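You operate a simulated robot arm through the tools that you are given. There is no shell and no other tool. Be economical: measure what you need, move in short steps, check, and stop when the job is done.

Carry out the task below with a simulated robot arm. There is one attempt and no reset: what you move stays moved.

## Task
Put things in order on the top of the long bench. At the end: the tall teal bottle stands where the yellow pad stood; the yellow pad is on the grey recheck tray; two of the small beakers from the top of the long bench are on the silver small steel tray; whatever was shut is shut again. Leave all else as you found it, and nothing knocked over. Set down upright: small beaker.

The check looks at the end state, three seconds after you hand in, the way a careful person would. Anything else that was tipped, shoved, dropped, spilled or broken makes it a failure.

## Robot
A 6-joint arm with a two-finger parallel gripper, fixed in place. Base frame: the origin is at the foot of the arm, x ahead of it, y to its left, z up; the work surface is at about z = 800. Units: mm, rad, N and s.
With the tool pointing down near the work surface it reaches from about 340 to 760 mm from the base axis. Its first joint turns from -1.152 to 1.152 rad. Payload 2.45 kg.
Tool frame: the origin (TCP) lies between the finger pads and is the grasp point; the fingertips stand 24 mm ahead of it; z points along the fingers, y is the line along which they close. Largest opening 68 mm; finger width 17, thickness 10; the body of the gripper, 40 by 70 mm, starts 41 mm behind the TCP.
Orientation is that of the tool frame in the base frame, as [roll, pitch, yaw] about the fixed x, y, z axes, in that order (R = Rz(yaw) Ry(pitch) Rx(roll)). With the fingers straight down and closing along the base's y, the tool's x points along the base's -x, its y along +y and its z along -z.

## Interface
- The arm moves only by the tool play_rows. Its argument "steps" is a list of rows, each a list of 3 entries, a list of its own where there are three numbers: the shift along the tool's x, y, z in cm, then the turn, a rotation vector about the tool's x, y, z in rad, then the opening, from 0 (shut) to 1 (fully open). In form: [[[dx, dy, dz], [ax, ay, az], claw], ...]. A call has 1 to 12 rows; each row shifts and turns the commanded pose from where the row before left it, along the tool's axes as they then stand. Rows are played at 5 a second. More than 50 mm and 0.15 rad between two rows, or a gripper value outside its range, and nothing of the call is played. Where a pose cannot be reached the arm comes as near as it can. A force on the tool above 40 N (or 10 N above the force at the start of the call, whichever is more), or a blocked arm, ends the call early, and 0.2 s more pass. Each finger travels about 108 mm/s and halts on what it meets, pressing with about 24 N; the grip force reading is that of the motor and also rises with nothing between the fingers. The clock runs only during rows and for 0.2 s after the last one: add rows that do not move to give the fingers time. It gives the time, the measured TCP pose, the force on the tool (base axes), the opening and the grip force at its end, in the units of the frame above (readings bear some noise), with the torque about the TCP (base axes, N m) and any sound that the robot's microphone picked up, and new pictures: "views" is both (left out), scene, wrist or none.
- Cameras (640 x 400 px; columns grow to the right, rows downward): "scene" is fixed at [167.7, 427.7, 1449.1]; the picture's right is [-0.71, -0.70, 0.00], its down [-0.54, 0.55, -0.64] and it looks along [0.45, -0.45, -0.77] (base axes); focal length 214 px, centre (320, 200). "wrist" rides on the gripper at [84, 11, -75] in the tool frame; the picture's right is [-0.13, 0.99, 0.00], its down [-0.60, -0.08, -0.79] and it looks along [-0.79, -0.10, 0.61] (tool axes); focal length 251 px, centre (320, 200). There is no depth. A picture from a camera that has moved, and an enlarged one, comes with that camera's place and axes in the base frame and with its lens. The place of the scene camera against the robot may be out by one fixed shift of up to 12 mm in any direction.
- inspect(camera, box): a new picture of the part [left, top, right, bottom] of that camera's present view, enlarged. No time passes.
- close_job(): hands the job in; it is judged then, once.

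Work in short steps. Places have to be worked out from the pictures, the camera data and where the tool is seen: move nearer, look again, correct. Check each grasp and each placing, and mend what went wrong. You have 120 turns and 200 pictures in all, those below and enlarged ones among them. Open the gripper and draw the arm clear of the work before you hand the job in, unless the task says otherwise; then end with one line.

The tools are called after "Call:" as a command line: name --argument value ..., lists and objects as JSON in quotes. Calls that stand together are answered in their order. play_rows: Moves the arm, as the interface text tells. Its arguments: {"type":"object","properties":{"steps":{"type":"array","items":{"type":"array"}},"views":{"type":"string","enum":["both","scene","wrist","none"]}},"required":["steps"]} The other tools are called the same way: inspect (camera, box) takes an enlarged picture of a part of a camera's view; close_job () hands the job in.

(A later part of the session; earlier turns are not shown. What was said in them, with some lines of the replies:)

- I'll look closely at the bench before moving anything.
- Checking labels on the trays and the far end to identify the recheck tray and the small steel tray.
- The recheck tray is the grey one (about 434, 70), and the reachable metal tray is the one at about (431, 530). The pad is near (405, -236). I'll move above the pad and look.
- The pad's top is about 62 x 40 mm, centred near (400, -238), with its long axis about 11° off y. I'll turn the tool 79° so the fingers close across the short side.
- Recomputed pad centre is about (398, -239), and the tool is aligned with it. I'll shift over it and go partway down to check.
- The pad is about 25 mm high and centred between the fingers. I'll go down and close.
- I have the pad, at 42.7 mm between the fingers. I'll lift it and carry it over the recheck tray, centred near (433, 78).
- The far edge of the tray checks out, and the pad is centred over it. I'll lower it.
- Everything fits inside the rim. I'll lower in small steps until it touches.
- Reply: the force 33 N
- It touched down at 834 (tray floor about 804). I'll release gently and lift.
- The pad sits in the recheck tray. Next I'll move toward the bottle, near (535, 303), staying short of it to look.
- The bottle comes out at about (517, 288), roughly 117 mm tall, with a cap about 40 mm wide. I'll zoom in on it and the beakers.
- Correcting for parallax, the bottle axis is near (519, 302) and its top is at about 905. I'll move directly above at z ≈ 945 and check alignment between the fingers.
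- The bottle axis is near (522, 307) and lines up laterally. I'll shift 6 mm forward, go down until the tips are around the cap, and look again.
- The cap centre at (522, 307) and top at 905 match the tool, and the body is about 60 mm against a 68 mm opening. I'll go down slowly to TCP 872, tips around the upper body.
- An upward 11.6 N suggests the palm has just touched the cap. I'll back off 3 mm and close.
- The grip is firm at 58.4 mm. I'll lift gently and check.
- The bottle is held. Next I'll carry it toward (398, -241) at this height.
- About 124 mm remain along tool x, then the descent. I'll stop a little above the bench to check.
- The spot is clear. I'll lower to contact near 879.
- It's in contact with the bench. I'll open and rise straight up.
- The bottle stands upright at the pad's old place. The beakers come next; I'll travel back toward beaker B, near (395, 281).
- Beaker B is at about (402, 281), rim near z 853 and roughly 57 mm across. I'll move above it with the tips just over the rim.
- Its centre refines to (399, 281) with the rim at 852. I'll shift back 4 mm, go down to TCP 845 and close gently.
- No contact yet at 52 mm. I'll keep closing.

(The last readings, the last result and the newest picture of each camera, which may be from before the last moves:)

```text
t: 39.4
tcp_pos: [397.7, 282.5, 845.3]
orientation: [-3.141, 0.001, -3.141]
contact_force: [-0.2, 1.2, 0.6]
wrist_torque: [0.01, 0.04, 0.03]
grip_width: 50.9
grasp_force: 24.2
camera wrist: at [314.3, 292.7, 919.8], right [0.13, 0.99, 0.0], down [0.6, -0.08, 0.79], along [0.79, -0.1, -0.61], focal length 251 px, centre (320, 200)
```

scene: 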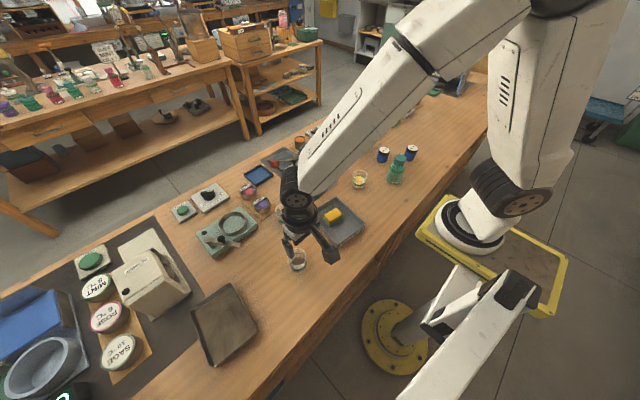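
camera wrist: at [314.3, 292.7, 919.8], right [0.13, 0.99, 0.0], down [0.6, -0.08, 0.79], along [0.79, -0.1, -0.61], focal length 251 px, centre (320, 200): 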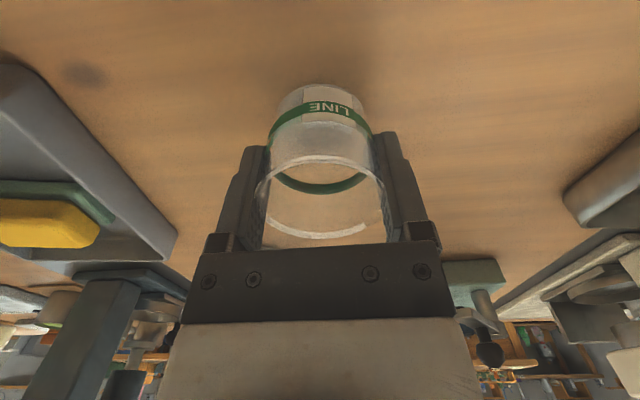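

Gripped at 50.9 mm. I'll lift and check.

Call:
play_rows --steps '[[[0, 0, -0.5], [0, 0, 0], 0.64], [[0, 0, -1], [0, 0, 0], 0.64], [[0, 0, -3], [0, 0, 0], 0.64], [[0, 0, -3], [0, 0, 0], 0.64], [[0, 0, -2.5], [0, 0, 0], 0.64], [[0, 0, 0], [0, 0, 0], 0.64]]'

```text
t: 40.8
tcp_pos: [398.2, 281.8, 946.3]
orientation: [-3.141, 0.0, -3.142]
contact_force: [0.6, 0.3, -0.4]
wrist_torque: [-0.01, 0.0, -0.01]
grip_width: 50.5
grasp_force: 23.7
camera wrist: at [314.1, 292.7, 1019.8], right [0.13, 0.99, 0.0], down [0.6, -0.08, 0.79], along [0.79, -0.1, -0.61], focal length 251 px, centre (320, 200)
```

scene: 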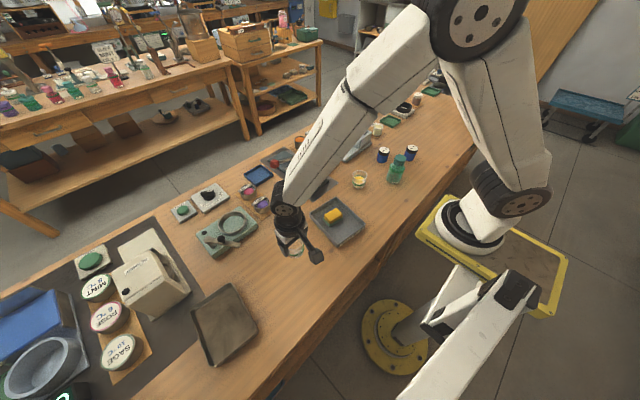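
wrist: 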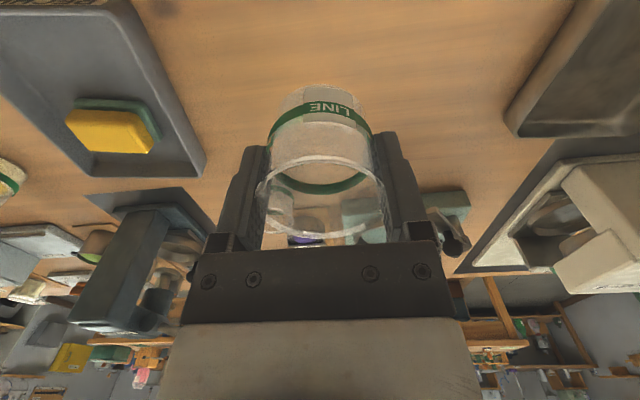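

The beaker hangs upright. I'll carry it over the far half of the steel tray, near (453, 517).

Call:
play_rows --steps '[[[-0.5, 2, 0], [0, 0, 0], 0.64], [[-1, 4, 0], [0, 0, 0], 0.64], [[-1, 4, 0], [0, 0, 0], 0.64], [[-1, 4, 0], [0, 0, 0], 0.64], [[-1, 4, 0], [0, 0, 0], 0.64], [[-1, 4, 0], [0, 0, 0], 0.64], [[0, 1.5, 0], [0, 0, 0], 0.64], [[0, 0, 0], [0, 0, 0], 0.64]]'

```text
t: 42.6
tcp_pos: [452.0, 516.0, 945.6]
orientation: [-3.141, -0.002, 3.141]
contact_force: [0.4, 0.5, -0.8]
wrist_torque: [0.0, -0.04, -0.02]
grip_width: 50.2
grasp_force: 24.6
camera wrist: at [367.9, 526.7, 1019.9], right [0.13, 0.99, 0.0], down [0.6, -0.08, 0.79], along [0.79, -0.1, -0.61], focal length 251 px, centre (320, 200)
```

scene: 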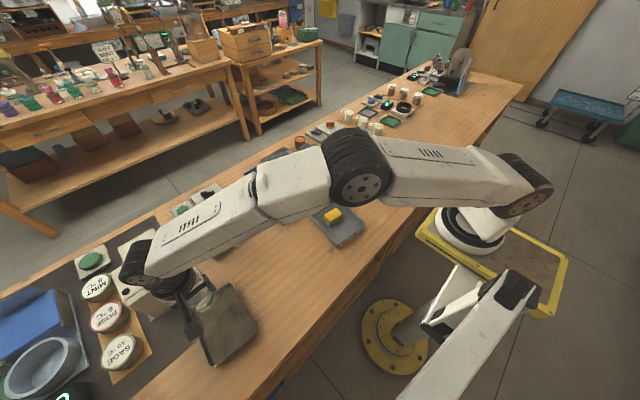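
wrist: 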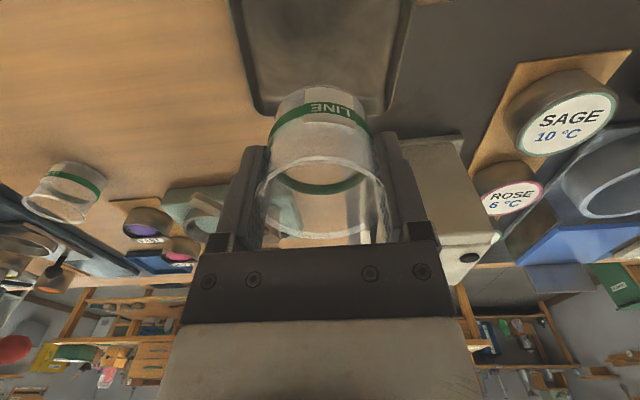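

The tray's far edge runs from (491, 455) to (507, 571), so this spot is inside. I'll lower to just above the floor.

Call:
play_rows --steps '[[[0, 0, 2], [0, 0, 0], 0.64], [[0, 0, 3], [0, 0, 0], 0.64], [[0, 0, 2], [0, 0, 0], 0.64], [[0, 0, 1.5], [0, 0, 0], 0.64], [[0, 0, 0], [0, 0, 0], 0.64]]'

```text
t: 43.8
tcp_pos: [454.2, 515.7, 860.4]
orientation: [3.141, 0.001, 3.142]
contact_force: [0.1, 0.2, -0.6]
wrist_torque: [0.01, -0.03, 0.01]
grip_width: 50.2
grasp_force: 24.1
camera wrist: at [369.2, 527.0, 934.8], right [0.13, 0.99, 0.0], down [0.6, -0.08, 0.79], along [0.79, -0.1, -0.61], focal length 251 px, centre (320, 200)
```

scene: 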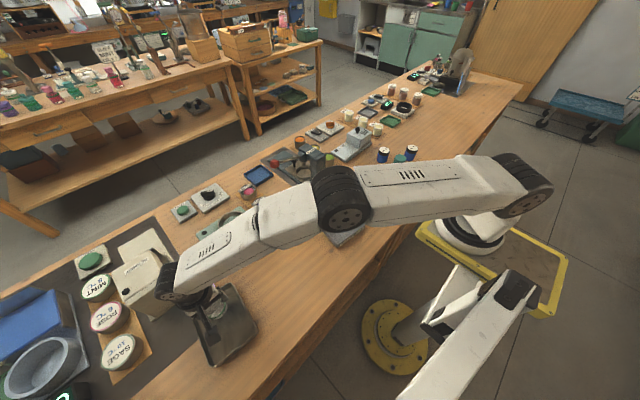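
wrist: 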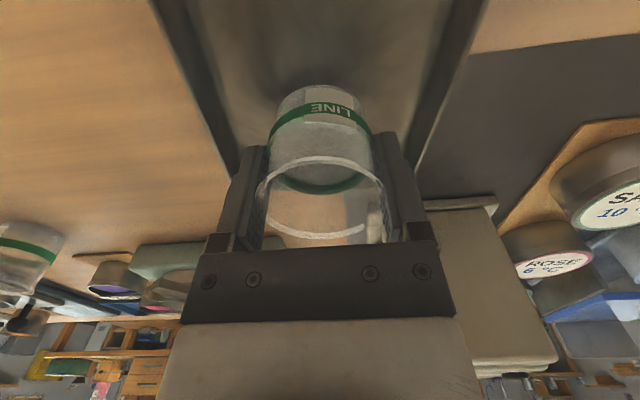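

Clear on both sides. I'll lower in small steps to contact.

Call:
play_rows --steps '[[[0, 0, 0.5], [0, 0, 0], 0.64], [[0, 0, 0.3], [0, 0, 0], 0.64], [[0, 0, 0.2], [0, 0, 0], 0.64], [[0, 0, 0.1], [0, 0, 0], 0.64], [[0, 0, 0], [0, 0, 0], 0.64]]' --views "none"

```text
t: 45.0
tcp_pos: [453.9, 517.3, 849.6]
orientation: [-3.141, 0.0, -3.141]
contact_force: [-0.8, 0.1, 1.4]
wrist_torque: [0.04, -0.02, 0.01]
grip_width: 49.9
grasp_force: 24.1
```

Call:
play_rows --steps '[[[0, 0, 0.1], [0, 0, 0], 0.64], [[0, 0, 0.1], [0, 0, 0], 0.64], [[0, 0, 0], [0, 0, 0], 0.64]]' --views "none"

```text
t: 45.8
tcp_pos: [454.9, 517.0, 849.6]
orientation: [3.138, 0.004, 3.141]
contact_force: [-1.9, -3.5, 19.5]
wrist_torque: [-0.13, 0.17, 0.04]
grip_width: 50.2
grasp_force: 24.3
```

Contact. I'll ease off, open, and rise.

Call:
play_rows --steps '[[[0, 0, -0.15], [0, 0, 0], 0.64], [[0, 0, 0], [0, 0, 0], 0.8], [[0, 0, 0], [0, 0, 0], 0.97], [[0, 0, 0], [0, 0, 0], 0.97], [[0, 0, -1], [0, 0, 0], 0.97], [[0, 0, -2], [0, 0, 0], 0.97], [[0, 0, -4], [0, 0, 0], 0.97], [[0, 0, -4], [0, 0, 0], 0.97], [[0, 0, -4], [0, 0, 0], 1]]'

```text
t: 47.8
tcp_pos: [452.1, 513.8, 1000.6]
orientation: [3.14, 0.0, 3.141]
contact_force: [0.5, -0.3, -0.6]
wrist_torque: [0.0, -0.01, -0.01]
grip_width: 68.2
grasp_force: 0.0
camera wrist: at [368.6, 525.6, 1073.5], right [0.13, 0.99, 0.0], down [0.6, -0.08, 0.79], along [0.79, -0.1, -0.61], focal length 251 px, centre (320, 200)
```

scene: 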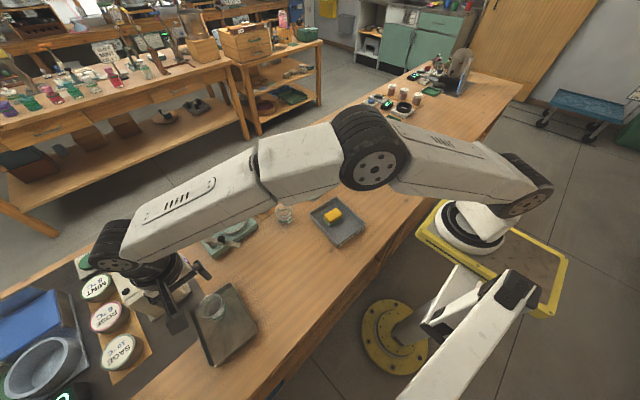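
wrist: 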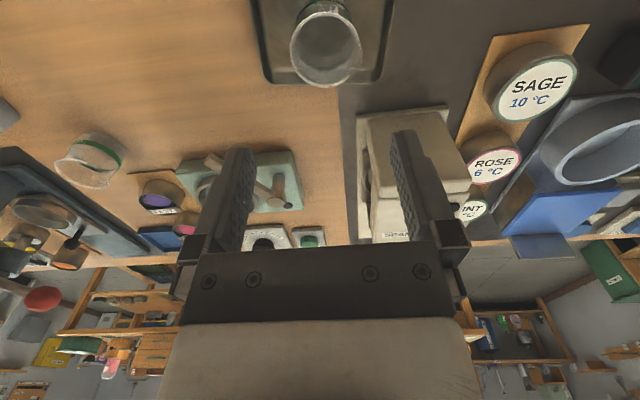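

Beaker B stands upright in the tray. Beaker A is near (556, 196); I'll move to look at it.

Call:
play_rows --steps '[[[-0.8, -4, 0], [0, 0, 0], 1], [[-0.8, -4, 0], [0, 0, 0], 1], [[-0.8, -4, 0], [0, 0, 0], 1], [[-0.8, -4, 0], [0, 0, 0], 1], [[-0.8, -4, 0], [0, 0, 0], 1], [[-0.8, -4, 0], [0, 0, 0], 1], [[-0.8, -4, 1.5], [0, 0, 0], 1], [[-0.7, -3.7, 2], [0, 0, 0], 1], [[0, 0, 0], [0, 0, 0], 1]]' --views "wrist"

```text
t: 49.8
tcp_pos: [517.2, 197.1, 965.5]
orientation: [3.142, 0.001, 3.141]
contact_force: [0.1, 0.5, -0.5]
wrist_torque: [-0.02, 0.0, 0.01]
grip_width: 67.8
grasp_force: 0.0
camera wrist: at [432.4, 208.7, 1039.2], right [0.13, 0.99, 0.0], down [0.6, -0.08, 0.79], along [0.79, -0.1, -0.61], focal length 251 px, centre (320, 200)
```

wrist: 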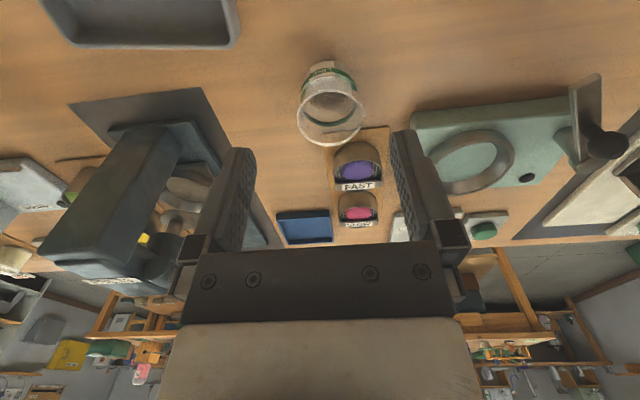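

Beaker A is at about (558, 202). I'll move above it and check.

Call:
play_rows --steps '[[[-4.1, 0.5, 2], [0, 0, 0], 1], [[0, 0, 3], [0, 0, 0], 1], [[0, 0, 2.5], [0, 0, 0], 1], [[0, 0, 0], [0, 0, 0], 1]]' --views "wrist"

```text
t: 50.8
tcp_pos: [558.6, 203.7, 888.8]
orientation: [-3.14, 0.002, -3.141]
contact_force: [0.1, 0.7, 0.1]
wrist_torque: [0.0, -0.01, -0.01]
grip_width: 68.1
grasp_force: 0.0
camera wrist: at [474.3, 214.4, 962.8], right [0.13, 0.99, 0.0], down [0.6, -0.08, 0.79], along [0.79, -0.1, -0.61], focal length 251 px, centre (320, 200)
```

wrist: 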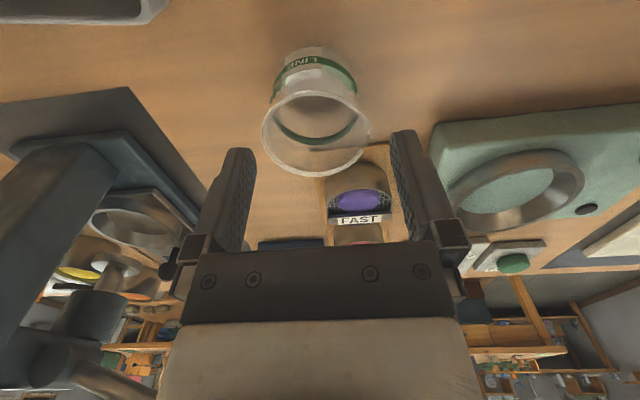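

Aligned to within 2 mm. I'll go down to 845 and close.

Call:
play_rows --steps '[[[0, -0.15, 1], [0, 0, 0], 1], [[0, 0, 1.5], [0, 0, 0], 1], [[0, 0, 1.2], [0, 0, 0], 1], [[0, 0, 0.6], [0, 0, 0], 1], [[0, 0, 0], [0, 0, 0], 0.92], [[0, 0, 0], [0, 0, 0], 0.85], [[0, 0, 0], [0, 0, 0], 0.8], [[0, 0, 0], [0, 0, 0], 0.76], [[0, 0, 0], [0, 0, 0], 0.72], [[0, 0, 0], [0, 0, 0], 0.68], [[0, 0, 0], [0, 0, 0], 0.64], [[0, 0, 0], [0, 0, 0], 0.64]]' --views "wrist"

```text
t: 53.4
tcp_pos: [557.0, 201.1, 845.3]
orientation: [3.141, 0.0, 3.138]
contact_force: [-0.3, 0.4, 0.7]
wrist_torque: [-0.01, 0.01, 0.03]
grip_width: 52.2
grasp_force: 24.2
camera wrist: at [473.5, 213.4, 919.7], right [0.13, 0.99, 0.0], down [0.6, -0.08, 0.79], along [0.79, -0.1, -0.61], focal length 251 px, centre (320, 200)
```

wrist: 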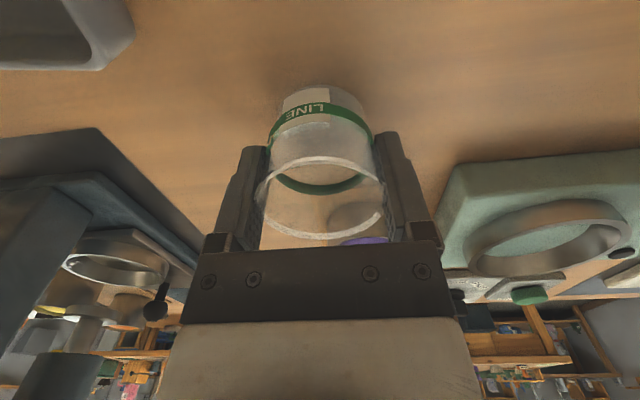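

Gripped at 52 mm. I'll lift straight up first.

Call:
play_rows --steps '[[[0, 0, -0.5], [0, 0, 0], 0.64], [[0, 0, -1], [0, 0, 0], 0.64], [[0, 0, -3], [0, 0, 0], 0.64], [[0, 0, -4], [0, 0, 0], 0.64], [[0, 0, -3], [0, 0, 0], 0.64], [[2, 0, -0.5], [0, 0, 0], 0.64], [[4, 1, 0], [0, 0, 0], 0.64], [[4, 1, 0], [0, 0, 0], 0.64], [[0, 0, 0], [0, 0, 0], 0.64]]'

```text
t: 55.4
tcp_pos: [456.6, 221.2, 965.3]
orientation: [-3.141, 0.001, 3.141]
contact_force: [0.1, -0.5, -0.7]
wrist_torque: [0.0, 0.01, -0.02]
grip_width: 52.3
grasp_force: 23.9
camera wrist: at [372.9, 232.5, 1039.7], right [0.13, 0.99, 0.0], down [0.6, -0.08, 0.79], along [0.79, -0.1, -0.61], focal length 251 px, centre (320, 200)
```

scene: 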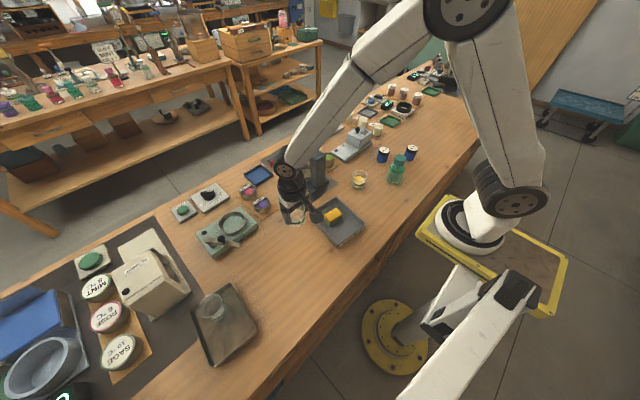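
wrist: 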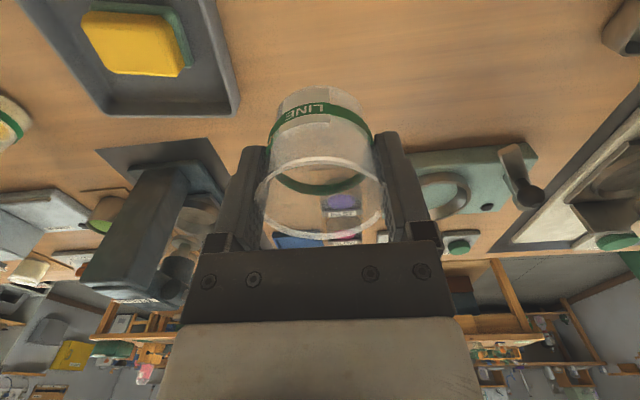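

Held well. I'll carry it to above (383, 517).

Call:
play_rows --steps '[[[2, 2, 0], [0, 0, 0], 0.64], [[2, 4, 0], [0, 0, 0], 0.64], [[2, 4, 0], [0, 0, 0], 0.64], [[1.3, 4, 0], [0, 0, 0], 0.64], [[0, 4, 0], [0, 0, 0], 0.64], [[0, 4, 0], [0, 0, 0], 0.64], [[0, 4, 0], [0, 0, 0], 0.64], [[0, 2.6, 0], [0, 0, 0], 0.64], [[0, 1, 0], [0, 0, 0], 0.64], [[0, 0, 0], [0, 0, 0], 0.64]]'

```text
t: 57.6
tcp_pos: [381.9, 519.1, 965.3]
orientation: [-3.139, 0.0, -3.14]
contact_force: [0.3, 0.4, -0.3]
wrist_torque: [0.04, -0.01, 0.01]
grip_width: 52.1
grasp_force: 23.7
camera wrist: at [299.1, 530.2, 1039.7], right [0.13, 0.99, 0.0], down [0.6, -0.08, 0.79], along [0.79, -0.1, -0.61], focal length 251 px, centre (320, 200)
```

scene: 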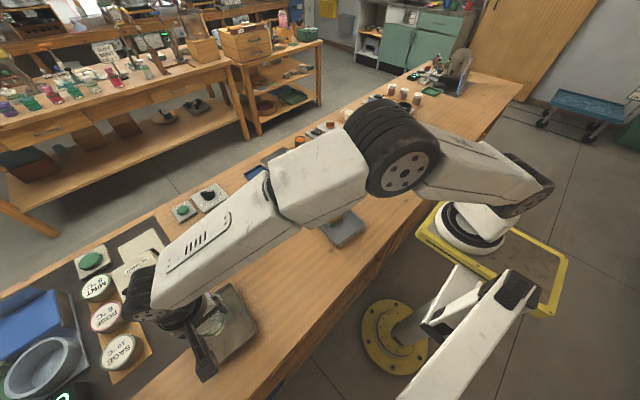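
wrist: 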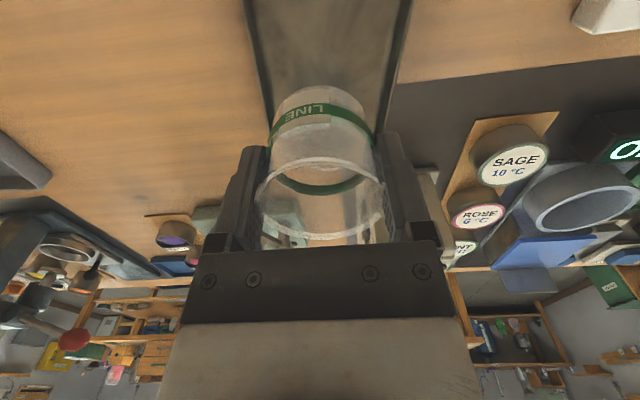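

I'll lower to just above the tray and check the spacing.

Call:
play_rows --steps '[[[0, 0, 2], [0, 0, 0], 0.64], [[0, 0, 3], [0, 0, 0], 0.64], [[0, 0, 3], [0, 0, 0], 0.64], [[0, 0, 2], [0, 0, 0], 0.64], [[0, 0, 0], [0, 0, 0], 0.64]]' --views "wrist"

Call:
inspect --camera "scene" --box '[150, 250, 290, 390]'

```text
t: 58.8
tcp_pos: [383.8, 517.2, 864.3]
orientation: [3.141, -0.001, -3.142]
contact_force: [0.4, 0.4, 0.3]
wrist_torque: [0.01, 0.0, -0.01]
grip_width: 52.1
grasp_force: 24.5
camera wrist: at [299.9, 528.9, 938.6], right [0.13, 0.99, 0.0], down [0.6, -0.08, 0.79], along [0.79, -0.1, -0.61], focal length 251 px, centre (320, 200)
```

wrist: 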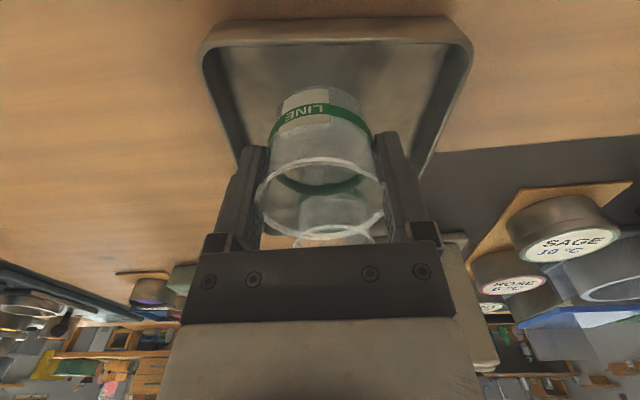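

```text
2.86 times, centred on (220, 320) of scene
camera zoom: at [167.7, 427.7, 1449.1], right [-0.71, -0.7, 0.0], down [-0.54, 0.55, -0.64], along [0.45, -0.45, -0.77], focal length 613 px, centre (606, -143)
```

zoom: 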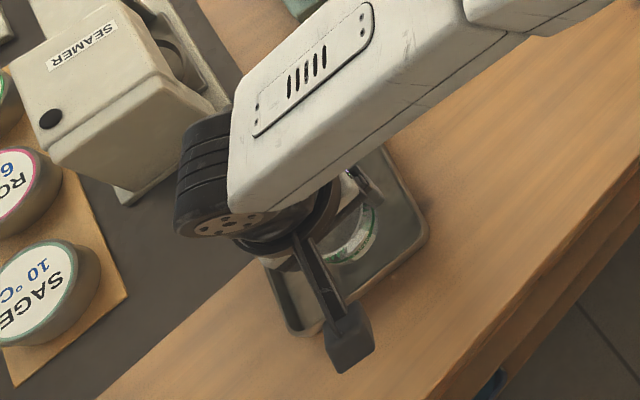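

There's good margin to the near wall and the first beaker. I'll lower to contact.

Call:
play_rows --steps '[[[0, 0, 0.6], [0, 0, 0], 0.64], [[0, 0, 0.4], [0, 0, 0], 0.64], [[0, 0, 0.3], [0, 0, 0], 0.64], [[0, 0, 0.15], [0, 0, 0], 0.64], [[0, 0, 0.1], [0, 0, 0], 0.64], [[0, 0, 0], [0, 0, 0], 0.64]]' --views "none"

```text
t: 60.2
tcp_pos: [384.3, 519.9, 850.6]
orientation: [-3.141, -0.002, -3.141]
contact_force: [0.0, 0.1, -0.5]
wrist_torque: [0.02, 0.0, -0.01]
grip_width: 52.0
grasp_force: 23.6
```

Call:
play_rows --steps '[[[0, 0, 0.1], [0, 0, 0], 0.64], [[0, 0, 0.1], [0, 0, 0], 0.64], [[0, 0, 0.05], [0, 0, 0], 0.64], [[0, 0, 0], [0, 0, 0], 0.64]]' --views "none"

```text
t: 61.2
tcp_pos: [383.7, 518.6, 849.3]
orientation: [3.138, 0.002, 3.14]
contact_force: [-3.5, -4.8, 20.3]
wrist_torque: [-0.2, 0.03, -0.02]
grip_width: 52.3
grasp_force: 24.1
```

Contact. I'll ease off, open, and rise.

Call:
play_rows --steps '[[[0, 0, -0.15], [0, 0, 0], 0.64], [[0, 0, 0], [0, 0, 0], 0.8], [[0, 0, 0], [0, 0, 0], 0.97], [[0, 0, 0], [0, 0, 0], 0.97], [[0, 0, -1], [0, 0, 0], 0.97], [[0, 0, -2], [0, 0, 0], 0.97], [[0, 0, -4], [0, 0, 0], 0.97], [[0, 0, -4], [0, 0, 0], 0.97], [[0, 0, -4], [0, 0, 0], 1]]' --views "wrist"

Call:
play_rows --steps '[[[0, -4, -2], [0, 0, 0], 1], [[0, -4, -2], [0, 0, 0], 1], [[0, -4.5, -2], [0, 0, 0], 1], [[0, -4.5, 0], [0, 0, 0], 1], [[0, -4.5, 0], [0, 0, 0], 1], [[0, -4.5, 0], [0, 0, 0], 1], [[0, -4.5, 0], [0, 0, 0], 1], [[0, -4.5, 0], [0, 0, 0], 1], [[0, -4.5, 0], [0, 0, 0], 1], [[0, -4.5, 0], [0, 0, 0], 1], [[0, -4.5, 0], [0, 0, 0], 1], [[0, -4.5, 0], [0, 0, 0], 1]]'

```text
t: 63.2
tcp_pos: [384.5, 518.8, 998.2]
orientation: [-3.141, 0.0, 3.141]
contact_force: [-0.1, -0.7, 0.1]
wrist_torque: [-0.01, -0.01, -0.05]
grip_width: 68.0
grasp_force: 0.0
camera wrist: at [299.8, 529.5, 1071.7], right [0.13, 0.99, 0.0], down [0.6, -0.08, 0.79], along [0.79, -0.1, -0.61], focal length 251 px, centre (320, 200)
```

wrist: 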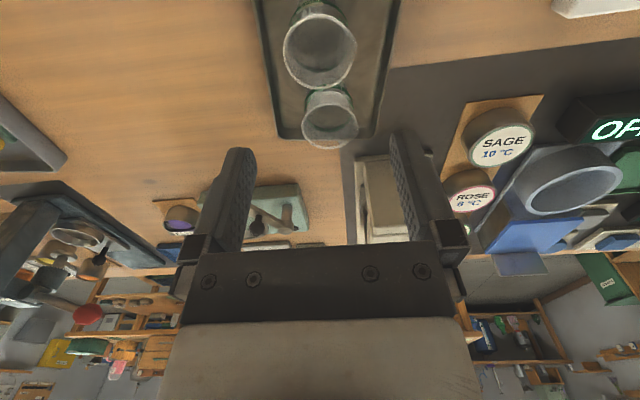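

```text
t: 65.8
tcp_pos: [385.2, -12.7, 1059.3]
orientation: [3.14, 0.0, -3.139]
contact_force: [0.2, -0.6, -0.2]
wrist_torque: [0.02, 0.03, -0.02]
grip_width: 68.1
grasp_force: 0.1
camera wrist: at [300.8, -1.5, 1134.2], right [0.13, 0.99, 0.0], down [0.6, -0.08, 0.79], along [0.79, -0.1, -0.61], focal length 251 px, centre (320, 200)
```

scene: 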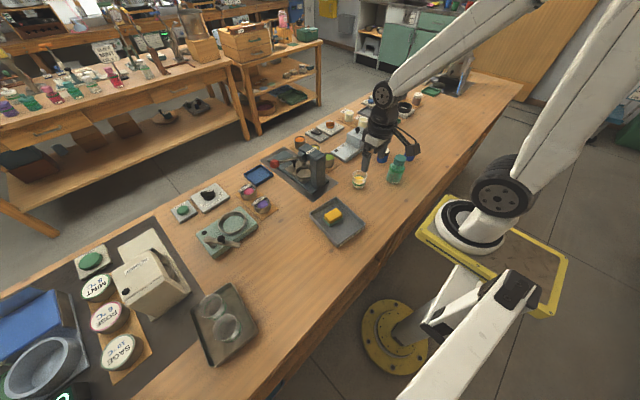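
wrist: 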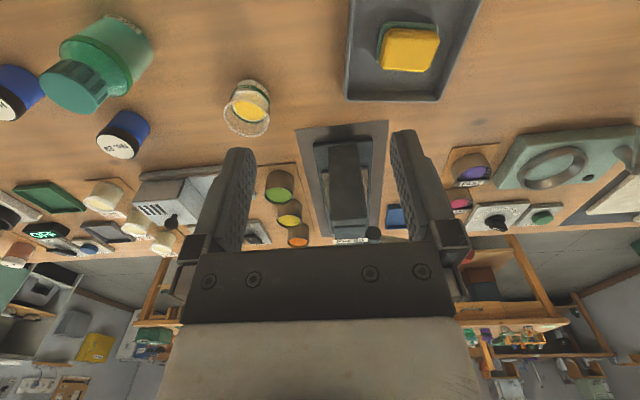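

Everything looks in place. A last close check of the trays and the display.

Call:
inspect --camera "scene" --box '[170, 180, 370, 380]'

Call:
inspect --camera "scene" --box '[330, 60, 480, 200]'

Call:
inspect --camera "wrist" --box '[0, 180, 220, 320]'

```text
2.00 times, centred on (270, 280) of scene
camera zoom: at [167.7, 427.7, 1449.1], right [-0.71, -0.7, 0.0], down [-0.54, 0.55, -0.64], along [0.45, -0.45, -0.77], focal length 429 px, centre (420, 40)
```

zoom: 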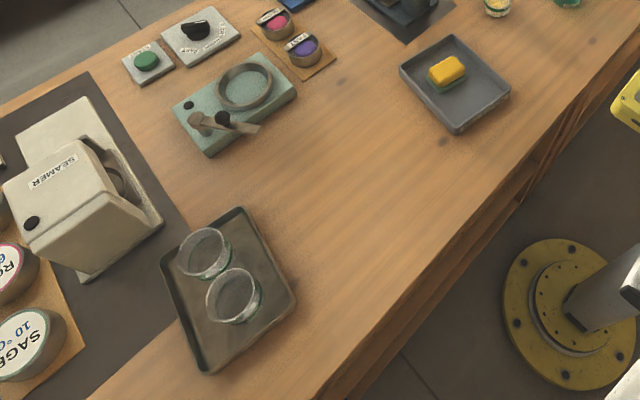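

```text
2.86 times, centred on (405, 130) of scene
camera zoom: at [167.7, 427.7, 1449.1], right [-0.71, -0.7, 0.0], down [-0.54, 0.55, -0.64], along [0.45, -0.45, -0.77], focal length 613 px, centre (77, 400)
```

zoom: 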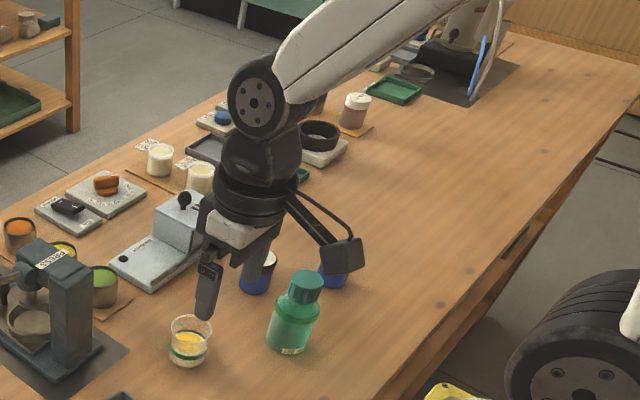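

```text
2.86 times, centred on (110, 250) of wrist
camera zoom: at [300.8, -1.5, 1134.2], right [0.13, 0.99, 0.0], down [0.6, -0.08, 0.79], along [0.79, -0.1, -0.61], focal length 718 px, centre (920, 57)
```

zoom: 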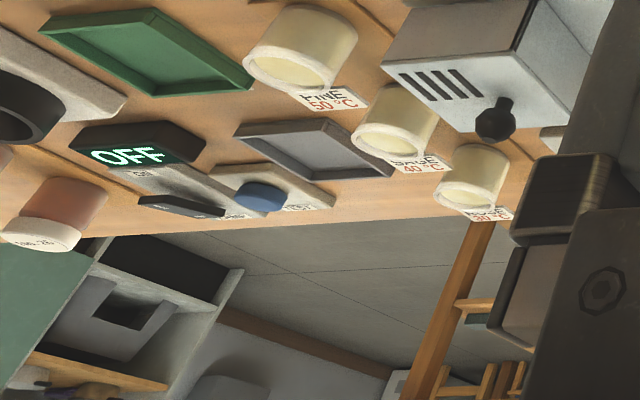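

All the items are in place and upright, the gripper is open and the arm is clear, so I'm handing in.

Call:
close_job

```text
The job is handed in.
```

The teal bottle stands upright where the yellow pad was, the pad is in the grey recheck tray, and the two empty beakers stand upright on the steel tray. I left the third beaker, with the yellow contents, where it was, and opened nothing, so nothing needed shutting again. I took the metal tray beside the seamer as the silver small steel tray; it has no label, and the only other small grey tray I saw was out of the arm's reach.
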